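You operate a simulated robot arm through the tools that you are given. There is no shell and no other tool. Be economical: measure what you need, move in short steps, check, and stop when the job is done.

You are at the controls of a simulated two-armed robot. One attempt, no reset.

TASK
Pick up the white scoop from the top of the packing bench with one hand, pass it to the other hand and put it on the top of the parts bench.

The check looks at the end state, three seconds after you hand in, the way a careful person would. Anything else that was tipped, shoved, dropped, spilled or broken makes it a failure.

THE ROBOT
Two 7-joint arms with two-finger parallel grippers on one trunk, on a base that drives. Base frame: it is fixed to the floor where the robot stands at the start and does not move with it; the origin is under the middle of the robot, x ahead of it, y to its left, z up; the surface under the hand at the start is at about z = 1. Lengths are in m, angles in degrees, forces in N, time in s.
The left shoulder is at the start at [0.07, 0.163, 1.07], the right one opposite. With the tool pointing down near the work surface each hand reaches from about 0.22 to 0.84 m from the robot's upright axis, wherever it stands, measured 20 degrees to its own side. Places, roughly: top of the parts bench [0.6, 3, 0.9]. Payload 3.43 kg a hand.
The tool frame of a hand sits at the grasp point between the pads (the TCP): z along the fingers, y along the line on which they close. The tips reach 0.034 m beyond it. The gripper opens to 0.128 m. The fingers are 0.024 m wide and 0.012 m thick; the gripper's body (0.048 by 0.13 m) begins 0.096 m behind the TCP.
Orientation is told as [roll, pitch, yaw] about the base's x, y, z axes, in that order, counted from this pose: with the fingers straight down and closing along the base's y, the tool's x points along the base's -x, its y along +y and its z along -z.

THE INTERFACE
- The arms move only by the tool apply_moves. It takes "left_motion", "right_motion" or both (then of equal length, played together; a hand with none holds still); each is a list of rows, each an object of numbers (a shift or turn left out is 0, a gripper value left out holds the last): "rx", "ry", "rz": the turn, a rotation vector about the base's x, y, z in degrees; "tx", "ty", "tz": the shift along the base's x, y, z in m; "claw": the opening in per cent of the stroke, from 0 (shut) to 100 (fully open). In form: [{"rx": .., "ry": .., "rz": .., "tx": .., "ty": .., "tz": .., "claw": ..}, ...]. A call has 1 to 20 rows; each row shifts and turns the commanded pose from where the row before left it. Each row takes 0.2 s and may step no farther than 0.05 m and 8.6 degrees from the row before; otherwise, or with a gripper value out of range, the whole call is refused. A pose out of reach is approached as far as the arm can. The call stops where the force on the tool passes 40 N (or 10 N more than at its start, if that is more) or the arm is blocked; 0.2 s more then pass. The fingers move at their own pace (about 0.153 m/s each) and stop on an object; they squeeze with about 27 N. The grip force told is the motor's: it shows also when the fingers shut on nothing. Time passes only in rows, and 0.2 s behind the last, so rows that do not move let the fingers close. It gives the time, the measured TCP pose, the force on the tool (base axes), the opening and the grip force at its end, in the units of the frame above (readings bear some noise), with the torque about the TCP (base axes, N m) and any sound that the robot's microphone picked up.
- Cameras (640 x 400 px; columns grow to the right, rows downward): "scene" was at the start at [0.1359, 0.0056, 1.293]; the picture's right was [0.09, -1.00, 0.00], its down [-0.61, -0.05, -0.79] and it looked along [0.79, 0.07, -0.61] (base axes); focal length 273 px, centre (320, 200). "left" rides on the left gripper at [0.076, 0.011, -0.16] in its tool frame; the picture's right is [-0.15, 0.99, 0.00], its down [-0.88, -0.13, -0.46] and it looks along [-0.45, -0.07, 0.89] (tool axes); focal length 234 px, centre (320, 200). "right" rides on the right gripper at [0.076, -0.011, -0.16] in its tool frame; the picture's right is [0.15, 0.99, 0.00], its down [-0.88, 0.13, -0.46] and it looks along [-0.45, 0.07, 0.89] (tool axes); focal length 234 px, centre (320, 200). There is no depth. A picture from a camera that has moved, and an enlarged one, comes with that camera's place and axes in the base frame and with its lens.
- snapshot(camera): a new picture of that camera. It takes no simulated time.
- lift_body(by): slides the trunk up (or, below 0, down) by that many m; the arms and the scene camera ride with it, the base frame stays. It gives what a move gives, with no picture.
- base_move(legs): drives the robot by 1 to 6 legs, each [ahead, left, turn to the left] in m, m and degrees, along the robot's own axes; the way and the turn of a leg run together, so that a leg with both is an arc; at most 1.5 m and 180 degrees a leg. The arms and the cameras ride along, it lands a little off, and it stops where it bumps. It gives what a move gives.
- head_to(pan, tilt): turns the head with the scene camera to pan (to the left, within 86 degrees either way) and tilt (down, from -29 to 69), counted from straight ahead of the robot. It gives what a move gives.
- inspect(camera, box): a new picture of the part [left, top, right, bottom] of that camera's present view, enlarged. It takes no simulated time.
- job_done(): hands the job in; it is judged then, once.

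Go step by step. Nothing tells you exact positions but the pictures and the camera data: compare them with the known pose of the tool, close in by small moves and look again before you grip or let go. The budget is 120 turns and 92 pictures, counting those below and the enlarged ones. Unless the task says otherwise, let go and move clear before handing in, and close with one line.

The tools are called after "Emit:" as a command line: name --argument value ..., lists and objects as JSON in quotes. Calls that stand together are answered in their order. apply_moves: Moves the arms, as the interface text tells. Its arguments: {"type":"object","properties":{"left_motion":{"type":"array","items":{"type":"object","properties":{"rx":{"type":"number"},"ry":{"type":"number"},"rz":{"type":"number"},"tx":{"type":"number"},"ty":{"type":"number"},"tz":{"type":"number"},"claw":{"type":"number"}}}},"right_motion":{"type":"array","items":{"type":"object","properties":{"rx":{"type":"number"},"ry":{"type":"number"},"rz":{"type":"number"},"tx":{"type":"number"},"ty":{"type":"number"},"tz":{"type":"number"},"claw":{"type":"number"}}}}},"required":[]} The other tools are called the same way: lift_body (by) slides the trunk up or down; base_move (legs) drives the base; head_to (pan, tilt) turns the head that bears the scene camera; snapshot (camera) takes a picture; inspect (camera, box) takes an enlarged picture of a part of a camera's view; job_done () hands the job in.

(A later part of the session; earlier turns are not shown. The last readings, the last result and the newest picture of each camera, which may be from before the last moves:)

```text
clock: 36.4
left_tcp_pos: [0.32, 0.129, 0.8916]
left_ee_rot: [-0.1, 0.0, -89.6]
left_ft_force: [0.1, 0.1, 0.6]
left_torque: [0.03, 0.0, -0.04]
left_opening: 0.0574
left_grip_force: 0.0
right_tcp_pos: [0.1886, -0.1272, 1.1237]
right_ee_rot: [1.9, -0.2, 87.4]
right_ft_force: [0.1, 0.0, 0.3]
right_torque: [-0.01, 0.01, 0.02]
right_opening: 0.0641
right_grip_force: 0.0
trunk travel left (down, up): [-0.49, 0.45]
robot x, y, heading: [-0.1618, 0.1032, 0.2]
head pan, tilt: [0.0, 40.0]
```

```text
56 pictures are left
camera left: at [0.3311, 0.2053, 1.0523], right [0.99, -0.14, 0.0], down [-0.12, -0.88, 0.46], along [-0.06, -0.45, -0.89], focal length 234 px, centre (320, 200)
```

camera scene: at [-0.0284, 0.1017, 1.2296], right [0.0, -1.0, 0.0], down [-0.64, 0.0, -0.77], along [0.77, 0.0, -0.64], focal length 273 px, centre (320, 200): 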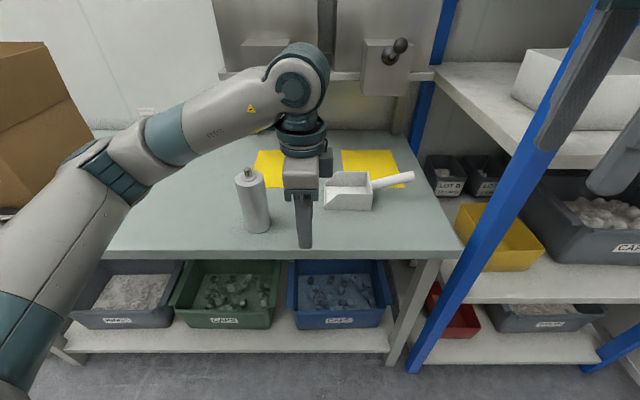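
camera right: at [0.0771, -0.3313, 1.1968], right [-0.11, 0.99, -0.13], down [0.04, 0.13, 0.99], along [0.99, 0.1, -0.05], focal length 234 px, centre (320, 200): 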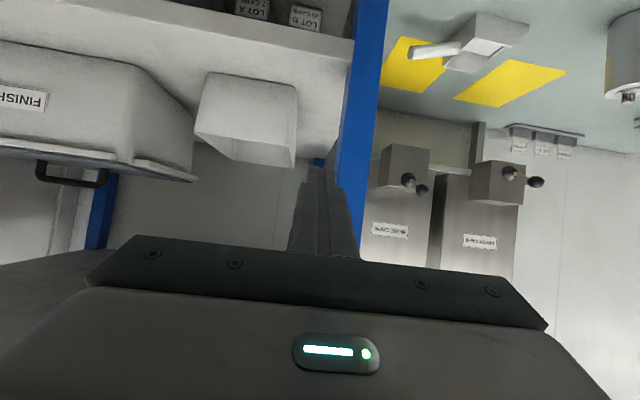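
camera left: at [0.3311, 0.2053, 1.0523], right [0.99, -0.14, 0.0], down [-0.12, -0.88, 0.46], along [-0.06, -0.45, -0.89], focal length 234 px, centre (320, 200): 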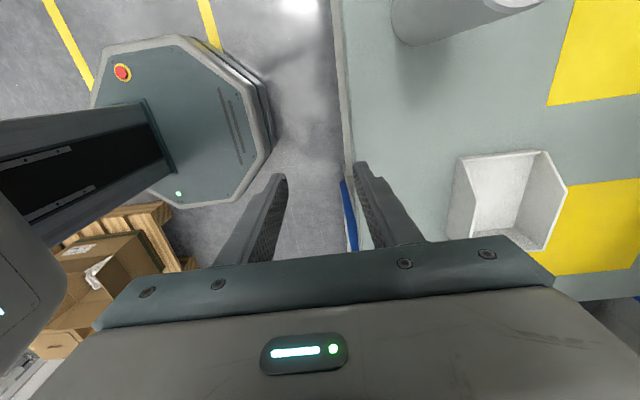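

The left arm is at a joint limit in this pose. Leaning the wrist outward about the closing line keeps the grip plane and should free the arm, so I raise the trunk and try that in clear air.

Emit:
lift_body --by 0.1

Emit:
apply_moves --left_motion '[{"rx": -8}, {"rx": -8}, {"rx": -8}, {"rx": -8}, {"rx": -8}, {"ty": -0.02, "tx": 0.02}, {"ty": -0.02, "tx": 0.02}, {}]'

Emit:
snapshot --camera "scene"

```text
clock: 37.7
left_tcp_pos: [0.3207, 0.1298, 0.9922]
left_ee_rot: [-0.1, 0.0, -89.5]
left_ft_force: [-0.5, 0.9, -0.6]
left_torque: [-0.03, 0.03, -0.01]
left_opening: 0.0576
left_grip_force: 0.1
right_tcp_pos: [0.1887, -0.1286, 1.2229]
right_ee_rot: [1.8, -0.3, 87.4]
right_ft_force: [-0.2, -0.1, 0.3]
right_torque: [-0.02, 0.0, 0.01]
right_opening: 0.0642
right_grip_force: 0.0
trunk travel left (down, up): [-0.59, 0.35]
robot x, y, heading: [-0.1631, 0.1011, 0.0]
head pan, tilt: [0.0, 40.0]
```

```text
clock: 39.5
left_tcp_pos: [0.317, 0.0742, 1.0448]
left_ee_rot: [-1.3, -28.0, -87.8]
left_ft_force: [0.0, 0.2, 0.5]
left_torque: [0.02, 0.02, 0.01]
left_opening: 0.0577
left_grip_force: 0.0
left hand out of reach, approached as far as the arm can: row 1, 2, 3, 4, 5, 6, 7
right_tcp_pos: [0.1885, -0.1301, 1.2214]
right_ee_rot: [1.8, -0.2, 87.4]
right_ft_force: [0.3, 0.3, -0.4]
right_torque: [-0.01, 0.02, 0.0]
right_opening: 0.064
right_grip_force: 0.1
trunk travel left (down, up): [-0.59, 0.35]
robot x, y, heading: [-0.1613, 0.1013, -0.0]
head pan, tilt: [0.0, 40.0]
```

```text
55 pictures are left
camera scene: at [-0.028, 0.1011, 1.3295], right [0.0, -1.0, 0.0], down [-0.64, 0.0, -0.77], along [0.77, 0.0, -0.64], focal length 273 px, centre (320, 200)
```

scene: 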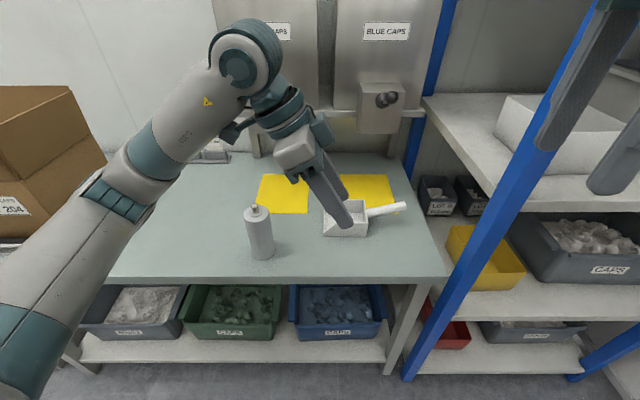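

Yaw −90 puts the left arm on a limit. I'll unwind to straight down and then try yaw +90 (camera to the inside).

Emit:
apply_moves --left_motion '[{"rx": 7, "ty": 0.01}, {"rx": 7, "ty": 0.01}, {"rx": 7, "ty": 0.01}, {"rx": 7, "ty": 0.01}, {"rz": 8}, {"rz": 8}, {"rz": 8}, {"rz": 8}, {"rz": 8}, {"rz": 8}, {"rz": 8}, {"rz": 8}, {"rz": 8}, {"rz": 8}, {"rz": 8}, {}]'

```text
clock: 42.9
left_tcp_pos: [0.3148, 0.1167, 1.0424]
left_ee_rot: [-0.4, -0.2, 0.0]
left_ft_force: [0.1, -0.3, -0.5]
left_torque: [0.03, -0.02, 0.0]
left_opening: 0.0577
left_grip_force: 0.0
right_tcp_pos: [0.1892, -0.1292, 1.2229]
right_ee_rot: [1.9, -0.1, 87.4]
right_ft_force: [-0.2, 0.0, -0.3]
right_torque: [0.0, 0.0, -0.01]
right_opening: 0.0638
right_grip_force: 0.1
trunk travel left (down, up): [-0.59, 0.35]
robot x, y, heading: [-0.1619, 0.1058, 0.1]
head pan, tilt: [0.0, 40.0]
```

Back to a clean neutral pose. Now yaw +90 while moving toward the scoop.

Emit:
apply_moves --left_motion '[{"rz": 8.2}, {"rz": 8.2}, {"rz": 8.2}, {"rz": 8.2}, {"rz": 8.2}, {"rz": 8.2}, {"rz": 8.2, "tx": 0.02, "ty": -0.015}, {"rz": 8.2, "tx": 0.03, "ty": -0.015}, {"rz": 8.2, "tx": 0.03, "ty": -0.015}, {"rz": 8.2, "tx": 0.03, "ty": -0.015}, {"rz": 8, "tx": 0.03, "ty": -0.015}, {"tx": 0.03, "ty": -0.015}, {"tz": -0.03}, {"tz": -0.03}, {}]'

Emit:
snapshot --camera "scene"

Emit:
snapshot --camera "left"

```text
clock: 46.1
left_tcp_pos: [0.4847, 0.0243, 0.9816]
left_ee_rot: [-0.3, -0.3, 89.9]
left_ft_force: [-0.3, -0.1, -0.4]
left_torque: [-0.04, -0.01, 0.0]
left_opening: 0.0575
left_grip_force: 0.0
right_tcp_pos: [0.1877, -0.1284, 1.2231]
right_ee_rot: [1.7, -0.1, 87.5]
right_ft_force: [-0.5, -0.2, 0.4]
right_torque: [0.02, -0.04, 0.02]
right_opening: 0.0638
right_grip_force: 0.0
trunk travel left (down, up): [-0.59, 0.35]
robot x, y, heading: [-0.1603, 0.1043, -0.0]
head pan, tilt: [0.0, 40.0]
```

```text
54 pictures are left
camera scene: at [-0.0284, 0.1014, 1.3296], right [0.0, -1.0, 0.0], down [-0.64, 0.0, -0.77], along [0.77, 0.0, -0.64], focal length 273 px, centre (320, 200)
```

scene: 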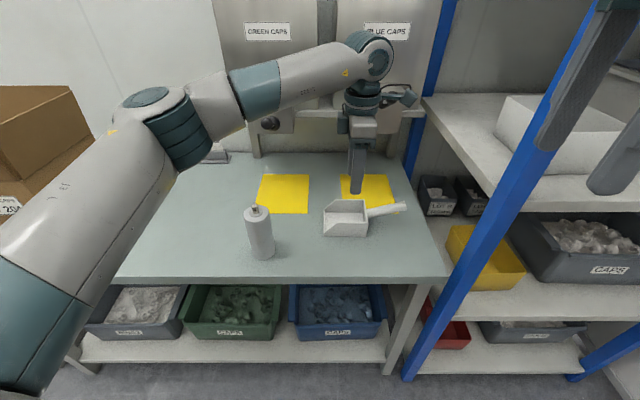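

```text
53 pictures are left
camera left: at [0.4715, -0.0513, 1.1416], right [-0.99, 0.15, -0.01], down [0.13, 0.88, 0.46], along [0.07, 0.45, -0.89], focal length 234 px, centre (320, 200)
```

left: 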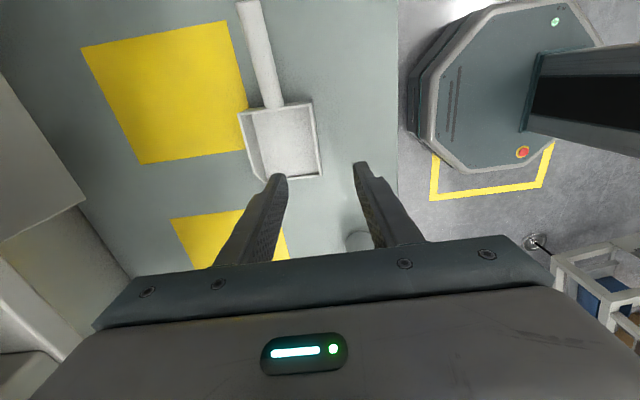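

Yaw +90 works well and lines up with the wall. I lean 15° outward and lower to just above the rim.

Emit:
apply_moves --left_motion '[{"rx": -7.5, "tx": 0.002}, {"rx": -7.5}, {"tz": -0.03}, {"tz": -0.03}, {"tz": -0.03}, {"tz": -0.015}, {}]'

Emit:
snapshot --camera "scene"

Emit:
snapshot --camera "left"

```text
clock: 47.7
left_tcp_pos: [0.4888, 0.0266, 0.8744]
left_ee_rot: [-0.3, 14.7, 89.9]
left_ft_force: [0.4, 0.3, 0.1]
left_torque: [-0.02, -0.05, 0.03]
left_opening: 0.0575
left_grip_force: 0.0
right_tcp_pos: [0.1877, -0.1287, 1.2233]
right_ee_rot: [1.8, -0.2, 87.4]
right_ft_force: [-0.1, -0.1, -0.5]
right_torque: [-0.02, -0.03, -0.01]
right_opening: 0.0641
right_grip_force: 0.1
trunk travel left (down, up): [-0.59, 0.35]
robot x, y, heading: [-0.1624, 0.1045, -0.2]
head pan, tilt: [0.0, 40.0]
```

```text
52 pictures are left
camera scene: at [-0.0282, 0.1016, 1.3295], right [0.0, -1.0, 0.0], down [-0.64, 0.0, -0.77], along [0.77, 0.0, -0.64], focal length 273 px, centre (320, 200)
```

scene: 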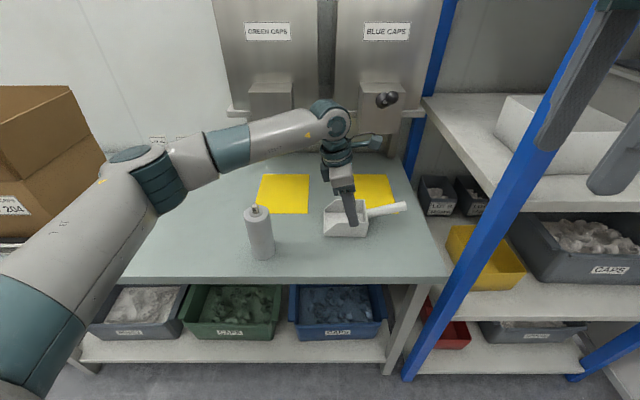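

```text
51 pictures are left
camera left: at [0.4755, -0.0066, 1.0491], right [-0.99, 0.14, -0.04], down [0.13, 0.97, 0.22], along [0.07, 0.21, -0.98], focal length 234 px, centre (320, 200)
```

left: 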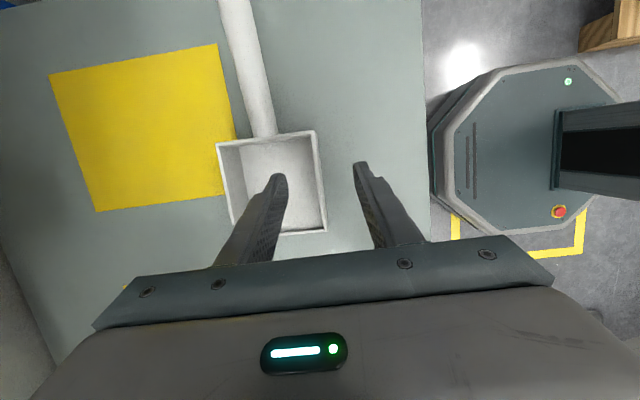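

The wall lies between the fingers. I lower straddling it and close gently.

Emit:
apply_moves --left_motion '[{"tz": -0.02, "ty": -0.003}, {"tz": -0.02, "ty": -0.003}, {"tz": -0.014}, {}]'

Emit:
inspect --camera "scene" --box '[290, 150, 420, 250]'

Emit:
snapshot --camera "left"

```text
clock: 48.7
left_tcp_pos: [0.4866, 0.0185, 0.8218]
left_ee_rot: [-0.4, 14.8, 89.8]
left_ft_force: [-0.3, -0.1, -1.0]
left_torque: [0.06, 0.02, -0.03]
left_opening: 0.0575
left_grip_force: 0.0
right_tcp_pos: [0.188, -0.1293, 1.2217]
right_ee_rot: [1.9, -0.2, 87.4]
right_ft_force: [-0.8, 0.2, 0.6]
right_torque: [0.01, -0.02, 0.0]
right_opening: 0.0639
right_grip_force: 0.1
trunk travel left (down, up): [-0.59, 0.35]
robot x, y, heading: [-0.1682, 0.1018, -0.1]
head pan, tilt: [0.0, 40.0]
```

```text
4.00 times, centred on (355, 200) of scene
camera zoom: at [-0.0281, 0.1015, 1.3295], right [0.0, -1.0, 0.0], down [-0.64, 0.0, -0.77], along [0.77, 0.0, -0.64], focal length 1093 px, centre (180, 200)
```

zoom: 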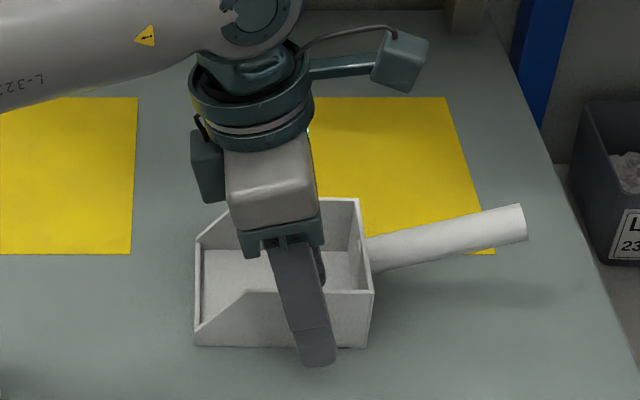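

```text
49 pictures are left
camera left: at [0.4745, -0.0121, 0.9953], right [-0.99, 0.14, -0.04], down [0.13, 0.97, 0.22], along [0.07, 0.21, -0.98], focal length 234 px, centre (320, 200)
```

left: 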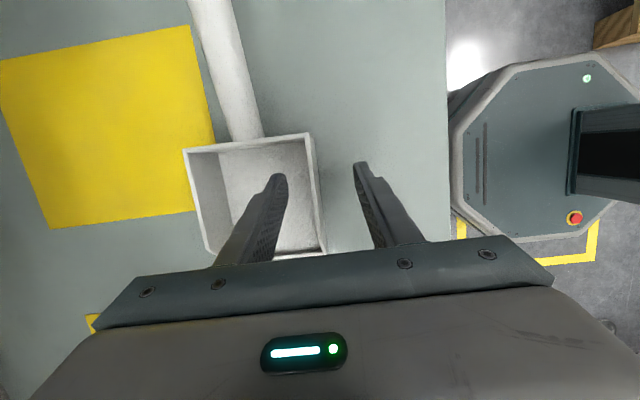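

Good straddle. Closing the left gripper.

Emit:
apply_moves --left_motion '[{"claw": 25}, {"claw": 12}, {"claw": 0}, {}, {}]'

Emit:
inspect --camera "scene" --box '[290, 150, 420, 250]'

```text
clock: 49.9
left_tcp_pos: [0.4878, 0.0195, 0.8199]
left_ee_rot: [-0.4, 14.8, 89.9]
left_ft_force: [0.4, 0.2, 0.1]
left_torque: [-0.04, 0.08, -0.02]
left_opening: 0.0036
left_grip_force: 27.0
right_tcp_pos: [0.1872, -0.1291, 1.2237]
right_ee_rot: [1.8, -0.2, 87.4]
right_ft_force: [0.4, 0.2, -0.6]
right_torque: [0.0, -0.04, 0.0]
right_opening: 0.064
right_grip_force: 0.1
trunk travel left (down, up): [-0.59, 0.35]
robot x, y, heading: [-0.1632, 0.0979, 0.0]
head pan, tilt: [0.0, 40.0]
```

```text
4.00 times, centred on (355, 200) of scene
camera zoom: at [-0.0281, 0.1016, 1.3295], right [0.0, -1.0, 0.0], down [-0.64, 0.0, -0.77], along [0.77, 0.0, -0.64], focal length 1093 px, centre (180, 200)
```

zoom: 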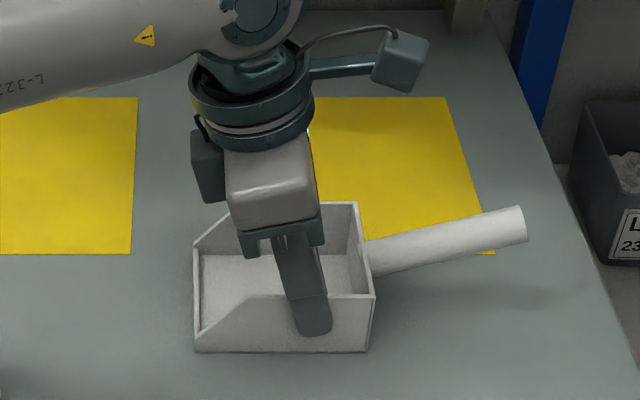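

The wall (3.6 mm) is gripped. Lifting.

Emit:
apply_moves --left_motion '[{"tz": 0.01}, {"tz": 0.02}, {"tz": 0.03}, {"tz": 0.03}, {"tz": 0.03}, {"tz": 0.03}, {}]'

Emit:
snapshot --camera "scene"

Emit:
snapshot --camera "left"

```text
clock: 51.5
left_tcp_pos: [0.4875, 0.0199, 0.9756]
left_ee_rot: [-0.4, 14.9, 89.8]
left_ft_force: [-1.1, -0.4, -0.8]
left_torque: [0.04, 0.08, 0.01]
left_opening: 0.0036
left_grip_force: 27.2
right_tcp_pos: [0.1888, -0.129, 1.2215]
right_ee_rot: [1.7, -0.1, 87.4]
right_ft_force: [0.5, -0.6, -1.3]
right_torque: [0.02, 0.0, 0.02]
right_opening: 0.064
right_grip_force: 0.0
trunk travel left (down, up): [-0.59, 0.35]
robot x, y, heading: [-0.1653, 0.1032, -0.4]
head pan, tilt: [0.0, 40.0]
```

```text
47 pictures are left
camera scene: at [-0.0274, 0.1017, 1.3294], right [0.0, -1.0, 0.0], down [-0.64, 0.0, -0.77], along [0.77, 0.0, -0.64], focal length 273 px, centre (320, 200)
```

scene: 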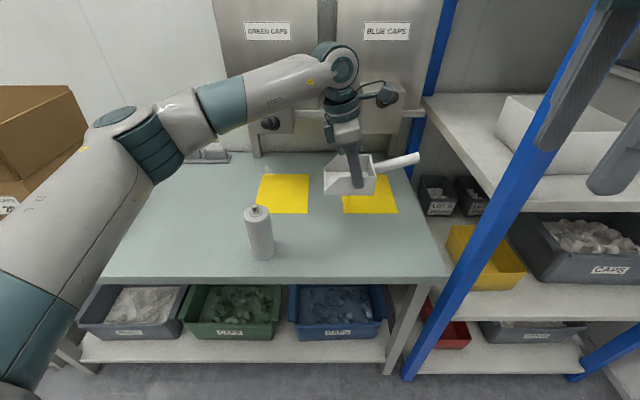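

```text
46 pictures are left
camera left: at [0.4749, -0.0125, 1.1483], right [-0.99, 0.14, -0.04], down [0.13, 0.97, 0.22], along [0.07, 0.21, -0.98], focal length 234 px, centre (320, 200)
```

left: 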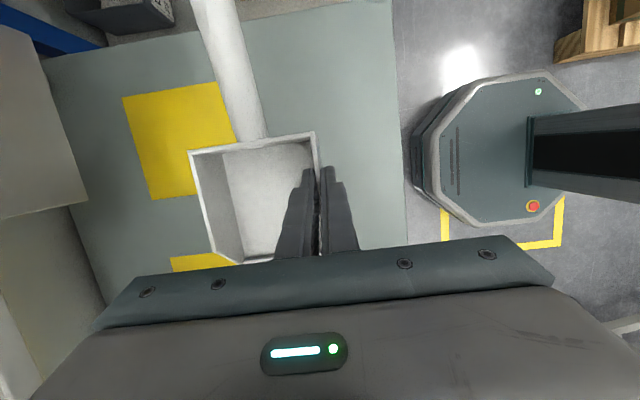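

The scoop is up and level. I back away from the bench into open floor, then unwind the right hand toward yaw −90.

Emit:
base_move --legs '[[-0.12, 0.0, 0]]'

Emit:
apply_moves --right_motion '[{"rz": -8.2}, {"rz": -8.2}, {"rz": -8.2}, {"rz": -8.2}, {"rz": -8.2}, {"rz": -8.2}, {"rz": -8.2}, {"rz": -8.2}, {"rz": -8.2}, {"rz": -8.2}, {"rz": -8.2}, {"claw": 60}]'

Emit:
apply_moves --right_motion '[{"rz": -8}, {"rz": -8}, {"rz": -8}, {"rz": -8}, {"rz": -8}, {"rz": -8}, {"rz": -8}, {"rz": -8}, {"rz": -8}, {"rz": -8}, {"rz": -7}, {}]'

Emit:
snapshot --camera "scene"

```text
clock: 52.8
left_tcp_pos: [0.3678, 0.0193, 0.9737]
left_ee_rot: [-0.5, 14.7, 90.0]
left_ft_force: [0.0, -0.4, -0.7]
left_torque: [0.01, 0.09, -0.06]
left_opening: 0.0032
left_grip_force: 27.3
right_tcp_pos: [0.0691, -0.1288, 1.2228]
right_ee_rot: [1.9, -0.2, 87.4]
right_ft_force: [0.1, -0.1, -1.0]
right_torque: [0.01, -0.05, -0.01]
right_opening: 0.0641
right_grip_force: 0.1
trunk travel left (down, up): [-0.59, 0.35]
robot x, y, heading: [-0.2818, 0.1037, -0.1]
head pan, tilt: [0.0, 40.0]
```

```text
clock: 55.4
left_tcp_pos: [0.3683, 0.02, 0.9753]
left_ee_rot: [-0.4, 14.8, 90.0]
left_ft_force: [1.0, 0.3, -1.0]
left_torque: [0.04, 0.03, -0.01]
left_opening: 0.0034
left_grip_force: 26.7
right_tcp_pos: [0.0681, -0.1276, 1.2225]
right_ee_rot: [1.8, -0.1, -2.8]
right_ft_force: [-0.2, -0.6, -0.5]
right_torque: [-0.01, 0.0, 0.0]
right_opening: 0.0766
right_grip_force: 0.0
trunk travel left (down, up): [-0.59, 0.35]
robot x, y, heading: [-0.2863, 0.1056, -0.4]
head pan, tilt: [0.0, 40.0]
```

```text
clock: 58.0
left_tcp_pos: [0.3675, 0.0211, 0.9741]
left_ee_rot: [-0.5, 14.9, 90.0]
left_ft_force: [-0.3, 0.2, -2.2]
left_torque: [0.0, 0.09, -0.01]
left_opening: 0.0037
left_grip_force: 27.1
right_tcp_pos: [0.0682, -0.1272, 1.2224]
right_ee_rot: [1.8, -0.3, -89.9]
right_ft_force: [0.4, 0.1, -0.5]
right_torque: [-0.01, -0.01, -0.02]
right_opening: 0.0768
right_grip_force: 0.1
trunk travel left (down, up): [-0.59, 0.35]
robot x, y, heading: [-0.2802, 0.1008, -0.0]
head pan, tilt: [0.0, 40.0]
```

```text
45 pictures are left
camera scene: at [-0.1476, 0.1015, 1.3295], right [0.0, -1.0, 0.0], down [-0.64, 0.0, -0.77], along [0.77, 0.0, -0.64], focal length 273 px, centre (320, 200)
```

scene: 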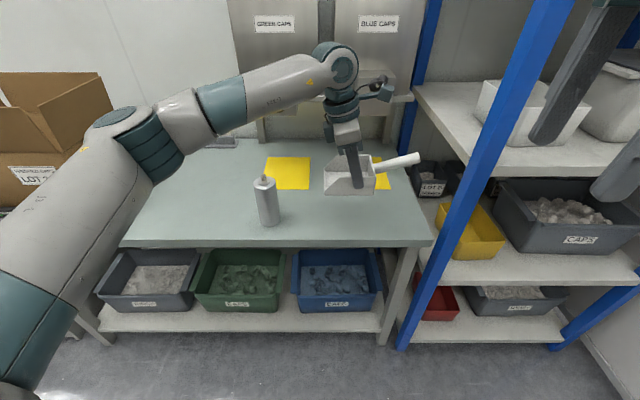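

Both hands are in comfortable poses. I pull the scoop back from the bench and drive left, away from the rack, for the handover.

Emit:
apply_moves --left_motion '[{"tx": -0.03}, {"tx": -0.03}, {"tx": -0.03}, {"tx": -0.02}, {}]'

Emit:
base_move --legs '[[0, 0.3, 0]]'

Emit:
snapshot --camera "scene"

```text
clock: 59.2
left_tcp_pos: [0.2591, 0.0192, 0.9716]
left_ee_rot: [-0.4, 14.8, 89.9]
left_ft_force: [-0.2, 0.6, -0.8]
left_torque: [0.03, 0.07, -0.01]
left_opening: 0.0031
left_grip_force: 27.1
right_tcp_pos: [0.0694, -0.1285, 1.222]
right_ee_rot: [1.7, -0.2, -89.9]
right_ft_force: [-0.5, 0.5, 0.3]
right_torque: [0.02, 0.02, 0.0]
right_opening: 0.0769
right_grip_force: 0.1
trunk travel left (down, up): [-0.59, 0.35]
robot x, y, heading: [-0.2829, 0.1023, 0.2]
head pan, tilt: [0.0, 40.0]
```

```text
clock: 61.2
left_tcp_pos: [0.2582, 0.3178, 0.9716]
left_ee_rot: [-0.5, 14.7, 90.4]
left_ft_force: [-0.5, 0.3, -0.7]
left_torque: [-0.03, 0.03, 0.01]
left_opening: 0.0034
left_grip_force: 27.3
right_tcp_pos: [0.0699, 0.1691, 1.2216]
right_ee_rot: [1.9, -0.1, -89.4]
right_ft_force: [0.0, 0.9, -0.3]
right_torque: [-0.03, 0.02, -0.01]
right_opening: 0.0768
right_grip_force: 0.0
trunk travel left (down, up): [-0.59, 0.35]
robot x, y, heading: [-0.2873, 0.4012, 0.6]
head pan, tilt: [0.0, 40.0]
```

```text
44 pictures are left
camera scene: at [-0.1491, 0.3979, 1.3295], right [0.01, -1.0, 0.0], down [-0.64, -0.01, -0.77], along [0.77, 0.01, -0.64], focal length 273 px, centre (320, 200)
```

scene: 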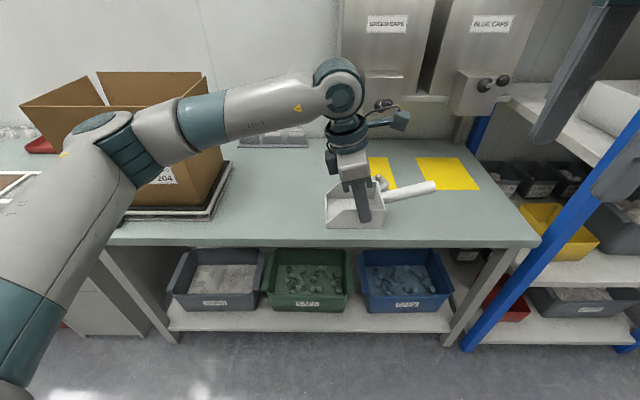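

The handle runs from about [0.306, 0.27, 0.96] to [0.306, 0.165, 0.99]. I lean the right hand 40° outward and bring it to a pre-grasp up and outward of the handle end.

Emit:
apply_moves --right_motion '[{"rx": 8, "ty": -0.01, "tz": -0.024}, {"rx": 8, "ty": -0.01, "tz": -0.024}, {"rx": 8, "ty": -0.01, "tz": -0.024}, {"rx": 8, "ty": -0.01, "tz": -0.024}, {"rx": 8, "ty": -0.01, "tz": -0.024}, {"tx": 0.04}, {"tx": 0.04}, {"tx": 0.04}, {}]'

Emit:
snapshot --camera "scene"

Emit:
snapshot --camera "right"

```text
clock: 63.2
left_tcp_pos: [0.2578, 0.3173, 0.9712]
left_ee_rot: [-0.5, 14.7, 90.4]
left_ft_force: [-0.8, -0.3, -0.8]
left_torque: [0.02, 0.01, -0.01]
left_opening: 0.0033
left_grip_force: 26.8
right_tcp_pos: [0.1915, 0.1187, 1.1034]
right_ee_rot: [2.4, 39.8, -89.0]
right_ft_force: [0.2, -0.8, 0.4]
right_torque: [0.0, -0.04, -0.02]
right_opening: 0.0768
right_grip_force: 0.0
trunk travel left (down, up): [-0.59, 0.35]
robot x, y, heading: [-0.2853, 0.3967, 0.6]
head pan, tilt: [0.0, 40.0]
```

```text
43 pictures are left
camera scene: at [-0.1501, 0.3976, 1.3296], right [0.01, -1.0, 0.0], down [-0.64, -0.01, -0.77], along [0.77, 0.01, -0.64], focal length 273 px, centre (320, 200)
```

scene: 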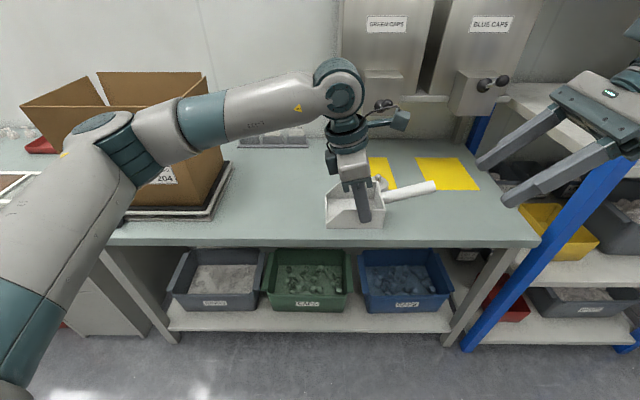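

```text
42 pictures are left
camera right: at [0.1731, 0.0739, 1.2745], right [0.99, 0.1, 0.13], down [0.13, -0.97, -0.21], along [0.1, 0.22, -0.97], focal length 234 px, centre (320, 200)
```

right: 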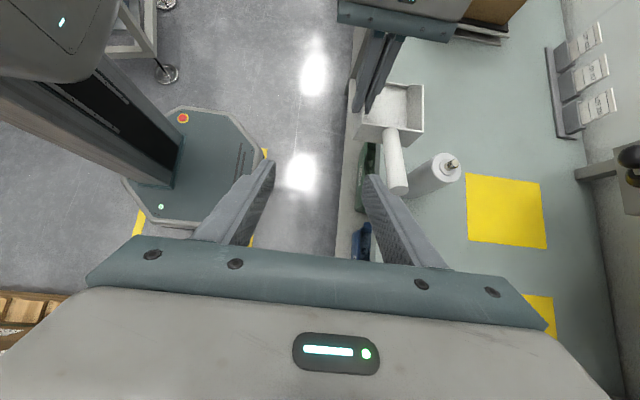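

Consistent: handle end at [0.30, 0.166, 0.985]. I move the right hand above and outward of it.

Emit:
apply_moves --right_motion '[{"tx": 0.03, "tz": -0.01}, {"tx": 0.03, "tz": -0.01}, {"tx": 0.03, "tz": -0.01}, {"tx": 0.022, "tz": -0.01}, {}]'

Emit:
snapshot --camera "right"

Emit:
snapshot --camera "scene"

```text
clock: 64.4
left_tcp_pos: [0.2585, 0.316, 0.9726]
left_ee_rot: [-0.3, 14.8, 90.3]
left_ft_force: [0.3, -0.7, -1.9]
left_torque: [0.03, 0.09, 0.0]
left_opening: 0.0033
left_grip_force: 27.2
right_tcp_pos: [0.3016, 0.1184, 1.0613]
right_ee_rot: [2.3, 40.0, -89.3]
right_ft_force: [-0.8, -0.7, -0.1]
right_torque: [-0.03, 0.02, 0.0]
right_opening: 0.0768
right_grip_force: 0.0
trunk travel left (down, up): [-0.59, 0.35]
robot x, y, heading: [-0.2855, 0.3981, 0.3]
head pan, tilt: [0.0, 40.0]
```

```text
41 pictures are left
camera right: at [0.2831, 0.0739, 1.2333], right [0.99, 0.1, 0.12], down [0.13, -0.97, -0.21], along [0.1, 0.22, -0.97], focal length 234 px, centre (320, 200)
```

right: 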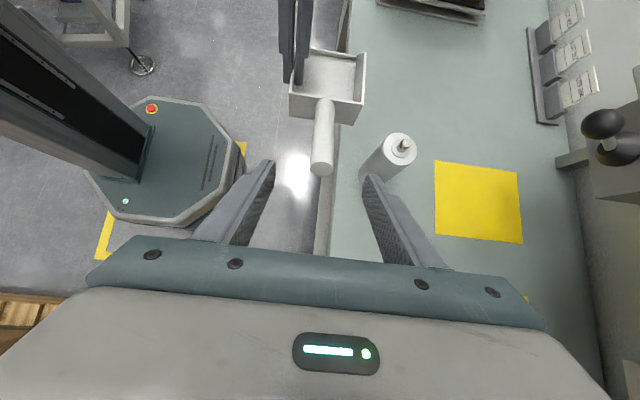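

```text
40 pictures are left
camera scene: at [-0.1495, 0.3977, 1.3296], right [0.01, -1.0, 0.0], down [-0.64, -0.01, -0.77], along [0.77, 0.01, -0.64], focal length 273 px, centre (320, 200)
```

scene: 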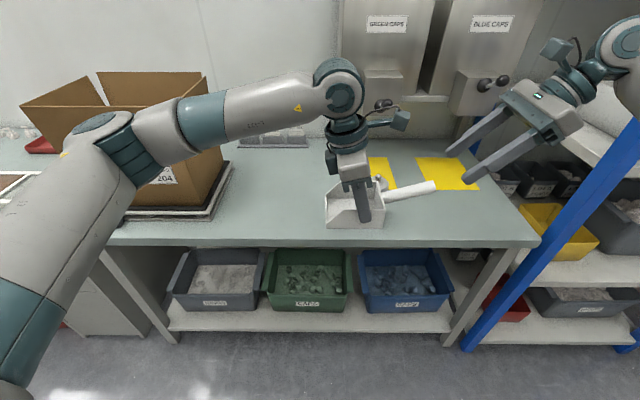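

The handle is centred between the fingers. I advance along the tool axis to straddle it.

Emit:
apply_moves --right_motion '[{"tx": 0.001, "ty": 0.018, "tz": -0.017}, {"tx": 0.001, "ty": 0.018, "tz": -0.017}, {"ty": 0.018, "tz": -0.017}, {"ty": 0.018, "tz": -0.017}, {"ty": 0.018, "tz": -0.016}, {}]'

Emit:
snapshot --camera "right"

Emit:
inspect --camera "scene" --box '[300, 120, 500, 245]'

```text
clock: 65.8
left_tcp_pos: [0.2582, 0.3181, 0.9712]
left_ee_rot: [-0.4, 14.8, 90.4]
left_ft_force: [0.2, -0.9, -0.9]
left_torque: [0.04, 0.06, -0.02]
left_opening: 0.0033
left_grip_force: 26.7
right_tcp_pos: [0.3042, 0.2074, 0.9779]
right_ee_rot: [2.3, 39.8, -89.3]
right_ft_force: [0.1, -0.4, 1.0]
right_torque: [0.01, 0.04, -0.05]
right_opening: 0.0769
right_grip_force: 0.1
trunk travel left (down, up): [-0.59, 0.35]
robot x, y, heading: [-0.2829, 0.4014, 0.8]
head pan, tilt: [0.0, 40.0]
```

```text
39 pictures are left
camera right: at [0.286, 0.1632, 1.1501], right [0.99, 0.1, 0.12], down [0.13, -0.97, -0.21], along [0.1, 0.22, -0.97], focal length 234 px, centre (320, 200)
```

right: 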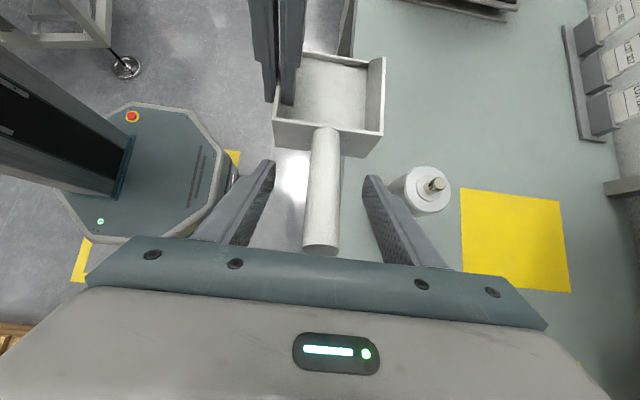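

```text
3.20 times, centred on (400, 182) of scene
camera zoom: at [-0.1493, 0.3975, 1.3296], right [0.01, -1.0, 0.0], down [-0.64, -0.01, -0.77], along [0.77, 0.01, -0.64], focal length 874 px, centre (64, 256)
```

zoom: 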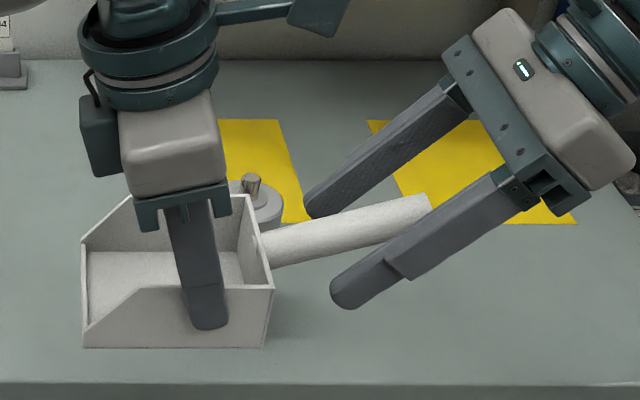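

The handle sits between the pads, slightly below the TCP. I lower 6 mm and close the right gripper.

Emit:
apply_moves --right_motion '[{"tz": -0.006}, {"claw": 35}, {"claw": 25}, {"claw": 10}, {"claw": 0}, {}, {}]'

Emit:
inspect --camera "scene" --box '[300, 120, 500, 245]'

```text
clock: 67.4
left_tcp_pos: [0.2578, 0.3185, 0.9712]
left_ee_rot: [-0.3, 14.7, 90.4]
left_ft_force: [-8.3, 8.0, -3.5]
left_torque: [0.18, 0.07, -0.7]
left_opening: 0.0037
left_grip_force: 26.6
right_tcp_pos: [0.3053, 0.209, 0.9725]
right_ee_rot: [2.3, 39.8, -89.2]
right_ft_force: [8.9, -8.5, 1.5]
right_torque: [-0.07, 0.05, 0.13]
right_opening: 0.0256
right_grip_force: 27.0
trunk travel left (down, up): [-0.59, 0.35]
robot x, y, heading: [-0.2825, 0.3974, 0.4]
head pan, tilt: [0.0, 40.0]
```

```text
3.20 times, centred on (400, 182) of scene
camera zoom: at [-0.149, 0.3978, 1.3295], right [0.01, -1.0, 0.0], down [-0.64, -0.01, -0.77], along [0.77, 0.01, -0.64], focal length 874 px, centre (64, 256)
```

zoom: 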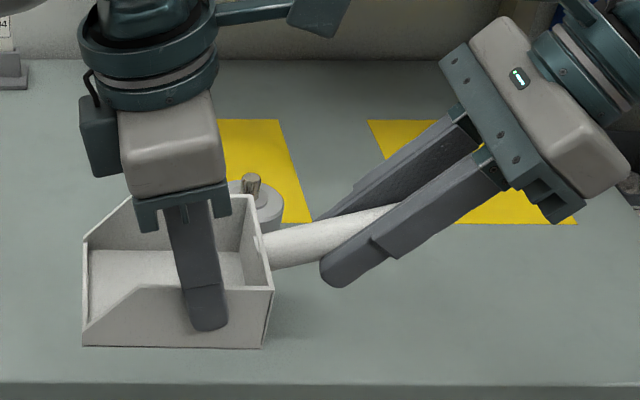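

The handle is held firmly (25.6 mm). I open the left gripper a little and check the scoop stays in the right hand.

Emit:
apply_moves --left_motion '[{"claw": 5}, {"claw": 12}, {"claw": 22}, {}, {}]'

Emit:
inspect --camera "scene" --box '[300, 120, 500, 245]'

```text
clock: 68.6
left_tcp_pos: [0.2584, 0.3186, 0.9717]
left_ee_rot: [-0.4, 14.9, 90.4]
left_ft_force: [0.2, 1.4, -0.2]
left_torque: [0.02, 0.03, -0.01]
left_opening: 0.0283
left_grip_force: 0.1
right_tcp_pos: [0.3044, 0.2078, 0.973]
right_ee_rot: [2.3, 39.9, -89.3]
right_ft_force: [-0.7, 0.0, 0.1]
right_torque: [-0.11, 0.0, -0.01]
right_opening: 0.0253
right_grip_force: 26.8
trunk travel left (down, up): [-0.59, 0.35]
robot x, y, heading: [-0.2846, 0.3972, 0.6]
head pan, tilt: [0.0, 40.0]
```

```text
3.20 times, centred on (400, 182) of scene
camera zoom: at [-0.149, 0.3978, 1.3295], right [0.01, -1.0, 0.0], down [-0.64, -0.01, -0.77], along [0.77, 0.01, -0.64], focal length 874 px, centre (64, 256)
```

zoom: 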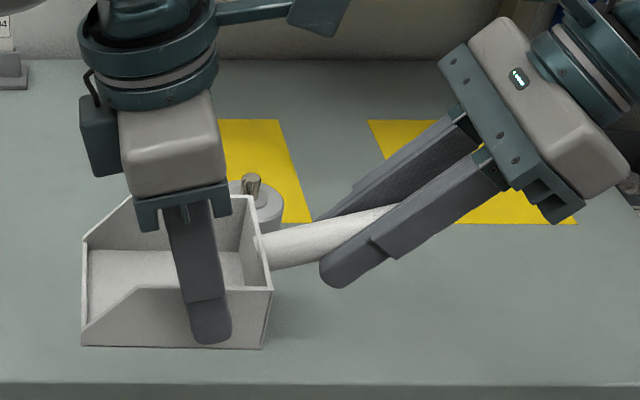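

The scoop holds steady in the right hand. The left hand retreats upward along its own axis.

Emit:
apply_moves --left_motion '[{"ty": 0.005, "tz": 0.019}, {"ty": 0.008, "tz": 0.029}, {"ty": 0.008, "tz": 0.029}, {"ty": 0.008, "tz": 0.029}, {"ty": 0.02, "tz": 0.02}, {"ty": 0.03}, {"ty": 0.03}, {}]'

Emit:
head_to --pan 80 --tilt 25

Emit:
snapshot --camera "scene"

Emit:
snapshot --camera "right"

```text
clock: 70.4
left_tcp_pos: [0.2606, 0.427, 1.0978]
left_ee_rot: [-0.4, 14.7, 90.2]
left_ft_force: [0.6, 0.0, 0.2]
left_torque: [0.04, 0.0, 0.01]
left_opening: 0.0281
left_grip_force: 0.0
right_tcp_pos: [0.3042, 0.2077, 0.9723]
right_ee_rot: [2.3, 40.0, -89.2]
right_ft_force: [0.8, -0.8, -0.1]
right_torque: [-0.1, 0.02, -0.02]
right_opening: 0.0253
right_grip_force: 27.0
trunk travel left (down, up): [-0.59, 0.35]
robot x, y, heading: [-0.2842, 0.398, 0.3]
head pan, tilt: [0.0, 40.0]
```

```text
clock: 71.9
left_tcp_pos: [0.26, 0.428, 1.0981]
left_ee_rot: [-0.4, 14.9, 90.5]
left_ft_force: [0.2, 0.1, 0.4]
left_torque: [-0.01, 0.02, 0.02]
left_opening: 0.0283
left_grip_force: 0.2
right_tcp_pos: [0.3037, 0.2085, 0.9737]
right_ee_rot: [2.4, 39.9, -89.3]
right_ft_force: [-0.1, -0.3, -0.8]
right_torque: [-0.13, -0.07, 0.02]
right_opening: 0.0253
right_grip_force: 27.0
trunk travel left (down, up): [-0.59, 0.35]
robot x, y, heading: [-0.2863, 0.3989, 0.4]
head pan, tilt: [80.0, 25.0]
```

```text
35 pictures are left
camera scene: at [-0.2187, 0.4879, 1.3528], right [0.99, -0.17, 0.0], down [-0.07, -0.42, -0.91], along [0.15, 0.89, -0.42], focal length 273 px, centre (320, 200)
```

scene: 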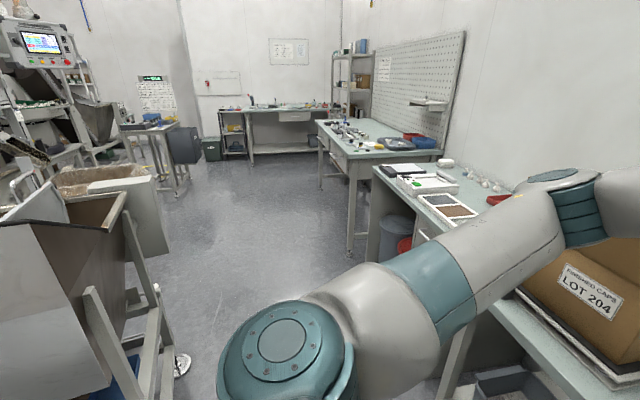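

```text
34 pictures are left
camera right: at [0.2865, 0.164, 1.1442], right [0.99, 0.1, 0.12], down [0.13, -0.97, -0.21], along [0.1, 0.22, -0.97], focal length 234 px, centre (320, 200)
```

right: 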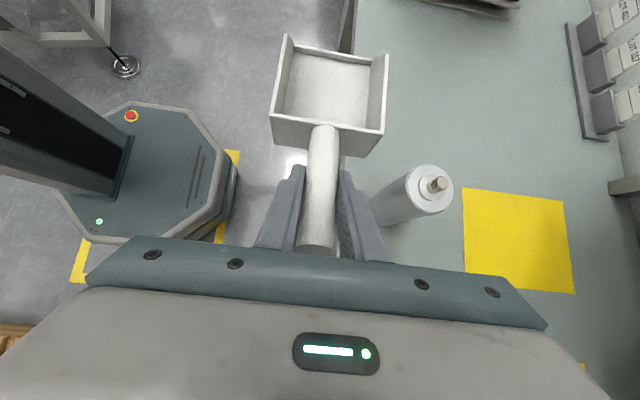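

Handover done. The way to the parts bench lies along the aisle (cart at x<-0.74, bench fronts at x≥0.25), so I retract both arms, raise the trunk, and drive left in stages.

Emit:
apply_moves --left_motion '[{"tx": -0.03}, {"tx": -0.03}, {"tx": -0.03}, {"tx": -0.02}, {}]' --right_motion '[{"tx": -0.03}, {"tx": -0.03}, {"tx": -0.03}, {"tx": -0.02}, {}]'

Emit:
lift_body --by 0.15

Emit:
head_to --pan 45 --tilt 35

Emit:
snapshot --camera "scene"

```text
clock: 73.1
left_tcp_pos: [0.1503, 0.4272, 1.0979]
left_ee_rot: [-0.3, 14.8, 90.3]
left_ft_force: [0.3, 0.9, -0.6]
left_torque: [0.0, 0.03, 0.03]
left_opening: 0.0281
left_grip_force: 0.1
right_tcp_pos: [0.1955, 0.2104, 0.9735]
right_ee_rot: [2.2, 39.9, -89.2]
right_ft_force: [0.2, -0.3, 0.1]
right_torque: [-0.11, -0.03, 0.03]
right_opening: 0.0253
right_grip_force: 27.1
trunk travel left (down, up): [-0.59, 0.35]
robot x, y, heading: [-0.284, 0.4004, 0.4]
head pan, tilt: [80.0, 25.0]
```

```text
clock: 74.9
left_tcp_pos: [0.1489, 0.4266, 1.2471]
left_ee_rot: [-0.4, 14.9, 90.4]
left_ft_force: [0.2, 0.7, 0.3]
left_torque: [-0.01, 0.02, -0.01]
left_opening: 0.0281
left_grip_force: 0.2
right_tcp_pos: [0.1956, 0.2099, 1.1238]
right_ee_rot: [2.2, 39.8, -89.2]
right_ft_force: [-0.3, 0.0, -0.7]
right_torque: [-0.15, 0.02, 0.02]
right_opening: 0.0254
right_grip_force: 27.0
trunk travel left (down, up): [-0.74, 0.2]
robot x, y, heading: [-0.2837, 0.4004, 0.7]
head pan, tilt: [80.0, 25.0]
```

```text
clock: 75.9
left_tcp_pos: [0.1507, 0.4275, 1.2482]
left_ee_rot: [-0.4, 14.8, 90.2]
left_ft_force: [-0.9, 1.0, 0.1]
left_torque: [0.02, -0.01, 0.01]
left_opening: 0.0281
left_grip_force: 0.1
right_tcp_pos: [0.1956, 0.211, 1.1236]
right_ee_rot: [2.2, 39.9, -89.2]
right_ft_force: [-0.1, -0.7, -0.3]
right_torque: [-0.15, 0.04, -0.02]
right_opening: 0.0254
right_grip_force: 27.0
trunk travel left (down, up): [-0.74, 0.2]
robot x, y, heading: [-0.2838, 0.3954, 0.5]
head pan, tilt: [45.0, 35.0]
```

```text
33 pictures are left
camera scene: at [-0.1724, 0.4599, 1.4871], right [0.71, -0.7, 0.0], down [-0.4, -0.41, -0.82], along [0.57, 0.58, -0.57], focal length 273 px, centre (320, 200)
```

scene: 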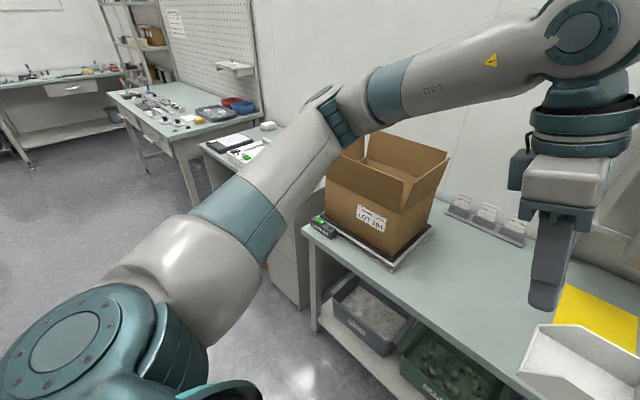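

The elbow (z≈1.3, x≈0.2) passes in front of and above the box; I add 10 cm more trunk height and drive left 0.9 m.

Emit:
lift_body --by 0.1

Emit:
base_move --legs '[[0, 0.9, 0]]'

Emit:
snapshot --camera "scene"

Emit:
snapshot --camera "right"

```text
clock: 77.2
left_tcp_pos: [0.1499, 0.4274, 1.3478]
left_ee_rot: [-0.4, 14.8, 90.4]
left_ft_force: [-0.4, 0.3, -0.3]
left_torque: [-0.01, 0.0, 0.0]
left_opening: 0.0281
left_grip_force: 0.1
right_tcp_pos: [0.1956, 0.211, 1.2229]
right_ee_rot: [2.3, 39.9, -89.3]
right_ft_force: [1.0, 0.1, -1.5]
right_torque: [-0.13, 0.0, 0.01]
right_opening: 0.0254
right_grip_force: 27.0
trunk travel left (down, up): [-0.84, 0.1]
robot x, y, heading: [-0.2829, 0.4002, 0.4]
head pan, tilt: [45.0, 35.0]
```

```text
clock: 81.8
left_tcp_pos: [0.1414, 1.2863, 1.348]
left_ee_rot: [-0.4, 14.8, 90.6]
left_ft_force: [-0.1, -1.2, 0.4]
left_torque: [0.03, 0.01, 0.0]
left_opening: 0.0282
left_grip_force: 0.1
right_tcp_pos: [0.1864, 1.0683, 1.2231]
right_ee_rot: [2.3, 39.9, -89.0]
right_ft_force: [0.2, -0.8, -1.5]
right_torque: [-0.12, -0.03, 0.04]
right_opening: 0.0254
right_grip_force: 27.0
trunk travel left (down, up): [-0.84, 0.1]
robot x, y, heading: [-0.2954, 1.2544, 0.6]
head pan, tilt: [45.0, 35.0]
```

```text
32 pictures are left
camera scene: at [-0.1809, 1.3171, 1.5871], right [0.72, -0.7, 0.0], down [-0.4, -0.41, -0.82], along [0.57, 0.59, -0.57], focal length 273 px, centre (320, 200)
```

scene: 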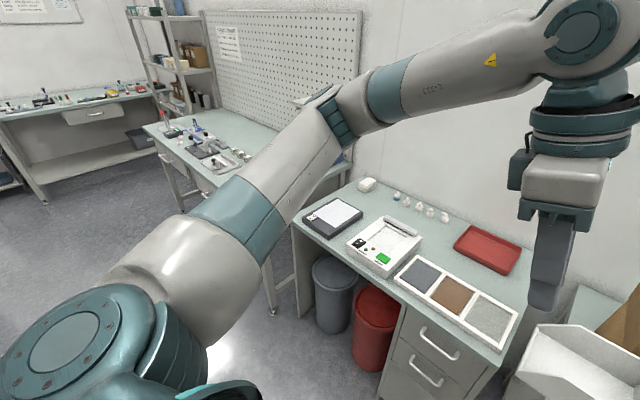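

```text
31 pictures are left
camera right: at [0.1698, 1.0237, 1.395], right [0.99, 0.1, 0.12], down [0.13, -0.97, -0.21], along [0.1, 0.22, -0.97], focal length 234 px, centre (320, 200)
```

right: 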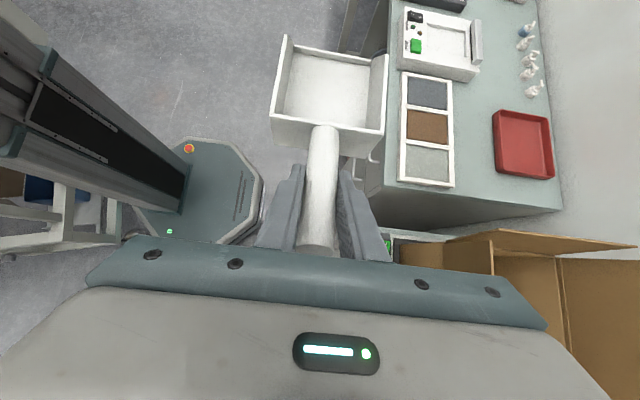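

All clear. Continuing left to face the parts bench.

Emit:
base_move --legs '[[0, 1.2, 0]]'

Emit:
head_to --pan 25 --tilt 40

Emit:
snapshot --camera "scene"

```text
clock: 87.8
left_tcp_pos: [0.1304, 2.4638, 1.3467]
left_ee_rot: [-0.4, 14.9, 90.4]
left_ft_force: [0.4, 0.2, -1.6]
left_torque: [-0.02, 0.01, 0.04]
left_opening: 0.0281
left_grip_force: 0.0
right_tcp_pos: [0.1751, 2.2464, 1.2229]
right_ee_rot: [2.3, 39.9, -89.2]
right_ft_force: [0.3, 0.1, -2.2]
right_torque: [-0.1, -0.01, 0.02]
right_opening: 0.0253
right_grip_force: 26.8
trunk travel left (down, up): [-0.84, 0.1]
robot x, y, heading: [-0.3046, 2.4377, 0.1]
head pan, tilt: [45.0, 35.0]
```

```text
clock: 88.6
left_tcp_pos: [0.1309, 2.4625, 1.3481]
left_ee_rot: [-0.4, 14.8, 90.3]
left_ft_force: [0.5, -0.4, -1.0]
left_torque: [0.0, 0.0, 0.01]
left_opening: 0.0282
left_grip_force: 0.1
right_tcp_pos: [0.1751, 2.2474, 1.2245]
right_ee_rot: [2.3, 39.8, -89.4]
right_ft_force: [0.0, 0.4, -0.7]
right_torque: [-0.09, 0.02, 0.01]
right_opening: 0.0254
right_grip_force: 26.8
trunk travel left (down, up): [-0.84, 0.1]
robot x, y, heading: [-0.3056, 2.4358, 0.6]
head pan, tilt: [25.0, 40.0]
```

```text
30 pictures are left
camera scene: at [-0.1766, 2.4703, 1.5795], right [0.43, -0.9, 0.0], down [-0.58, -0.28, -0.77], along [0.69, 0.33, -0.64], focal length 273 px, centre (320, 200)
```

scene: 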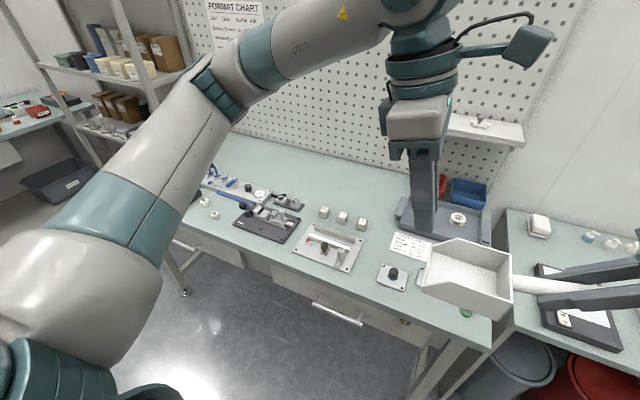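

The parts bench has jigs along the front and a clear area behind them. I move the left arm aside for a better view.

Emit:
apply_moves --left_motion '[{"ty": 0.04}, {"ty": 0.04}, {"ty": 0.04}, {"ty": 0.04, "tx": -0.02}, {"ty": 0.04, "tx": -0.02}, {}]'

Emit:
head_to --pan 8 --tilt 42

Emit:
snapshot --camera "scene"

Emit:
snapshot --camera "left"

```text
clock: 90.0
left_tcp_pos: [0.0961, 2.6644, 1.3469]
left_ee_rot: [-0.3, 14.7, 90.4]
left_ft_force: [-0.3, 0.7, -0.1]
left_torque: [0.06, 0.01, 0.02]
left_opening: 0.0284
left_grip_force: 0.1
right_tcp_pos: [0.1764, 2.2445, 1.2225]
right_ee_rot: [2.1, 39.9, -89.3]
right_ft_force: [0.3, -0.7, -1.5]
right_torque: [-0.1, 0.02, 0.02]
right_opening: 0.0255
right_grip_force: 26.7
trunk travel left (down, up): [-0.84, 0.1]
robot x, y, heading: [-0.3036, 2.4339, 0.6]
head pan, tilt: [25.0, 40.0]
```

```text
clock: 90.8
left_tcp_pos: [0.0942, 2.6647, 1.348]
left_ee_rot: [-0.3, 14.8, 90.3]
left_ft_force: [-0.4, 0.3, -0.4]
left_torque: [-0.01, 0.01, 0.03]
left_opening: 0.0284
left_grip_force: 0.0
right_tcp_pos: [0.1752, 2.2457, 1.2243]
right_ee_rot: [2.4, 39.8, -89.3]
right_ft_force: [0.0, 0.2, -0.7]
right_torque: [-0.13, 0.02, 0.0]
right_opening: 0.0253
right_grip_force: 26.7
trunk travel left (down, up): [-0.84, 0.1]
robot x, y, heading: [-0.3058, 2.4326, 0.6]
head pan, tilt: [8.0, 42.0]
```

```text
29 pictures are left
camera scene: at [-0.1707, 2.4459, 1.5766], right [0.15, -0.99, 0.0], down [-0.66, -0.1, -0.74], along [0.73, 0.11, -0.67], focal length 273 px, centre (320, 200)
```

scene: 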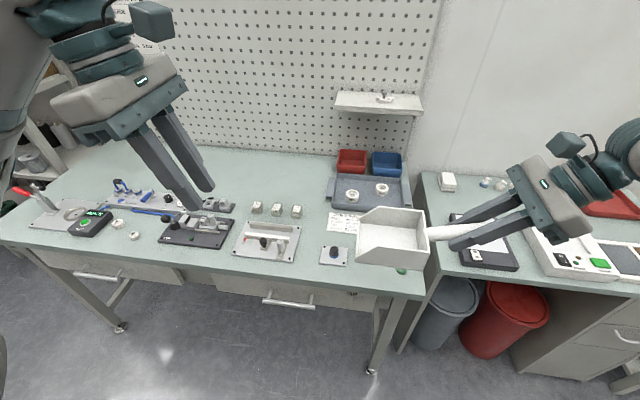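

```text
28 pictures are left
camera left: at [0.0816, 2.6323, 1.5218], right [-0.99, 0.13, -0.04], down [0.12, 0.97, 0.22], along [0.07, 0.21, -0.98], focal length 234 px, centre (320, 200)
```

left: 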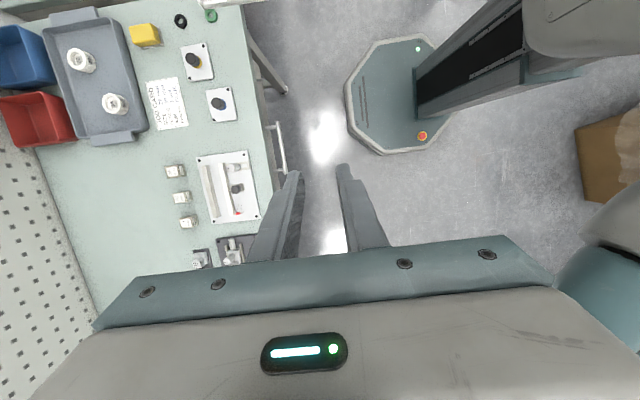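

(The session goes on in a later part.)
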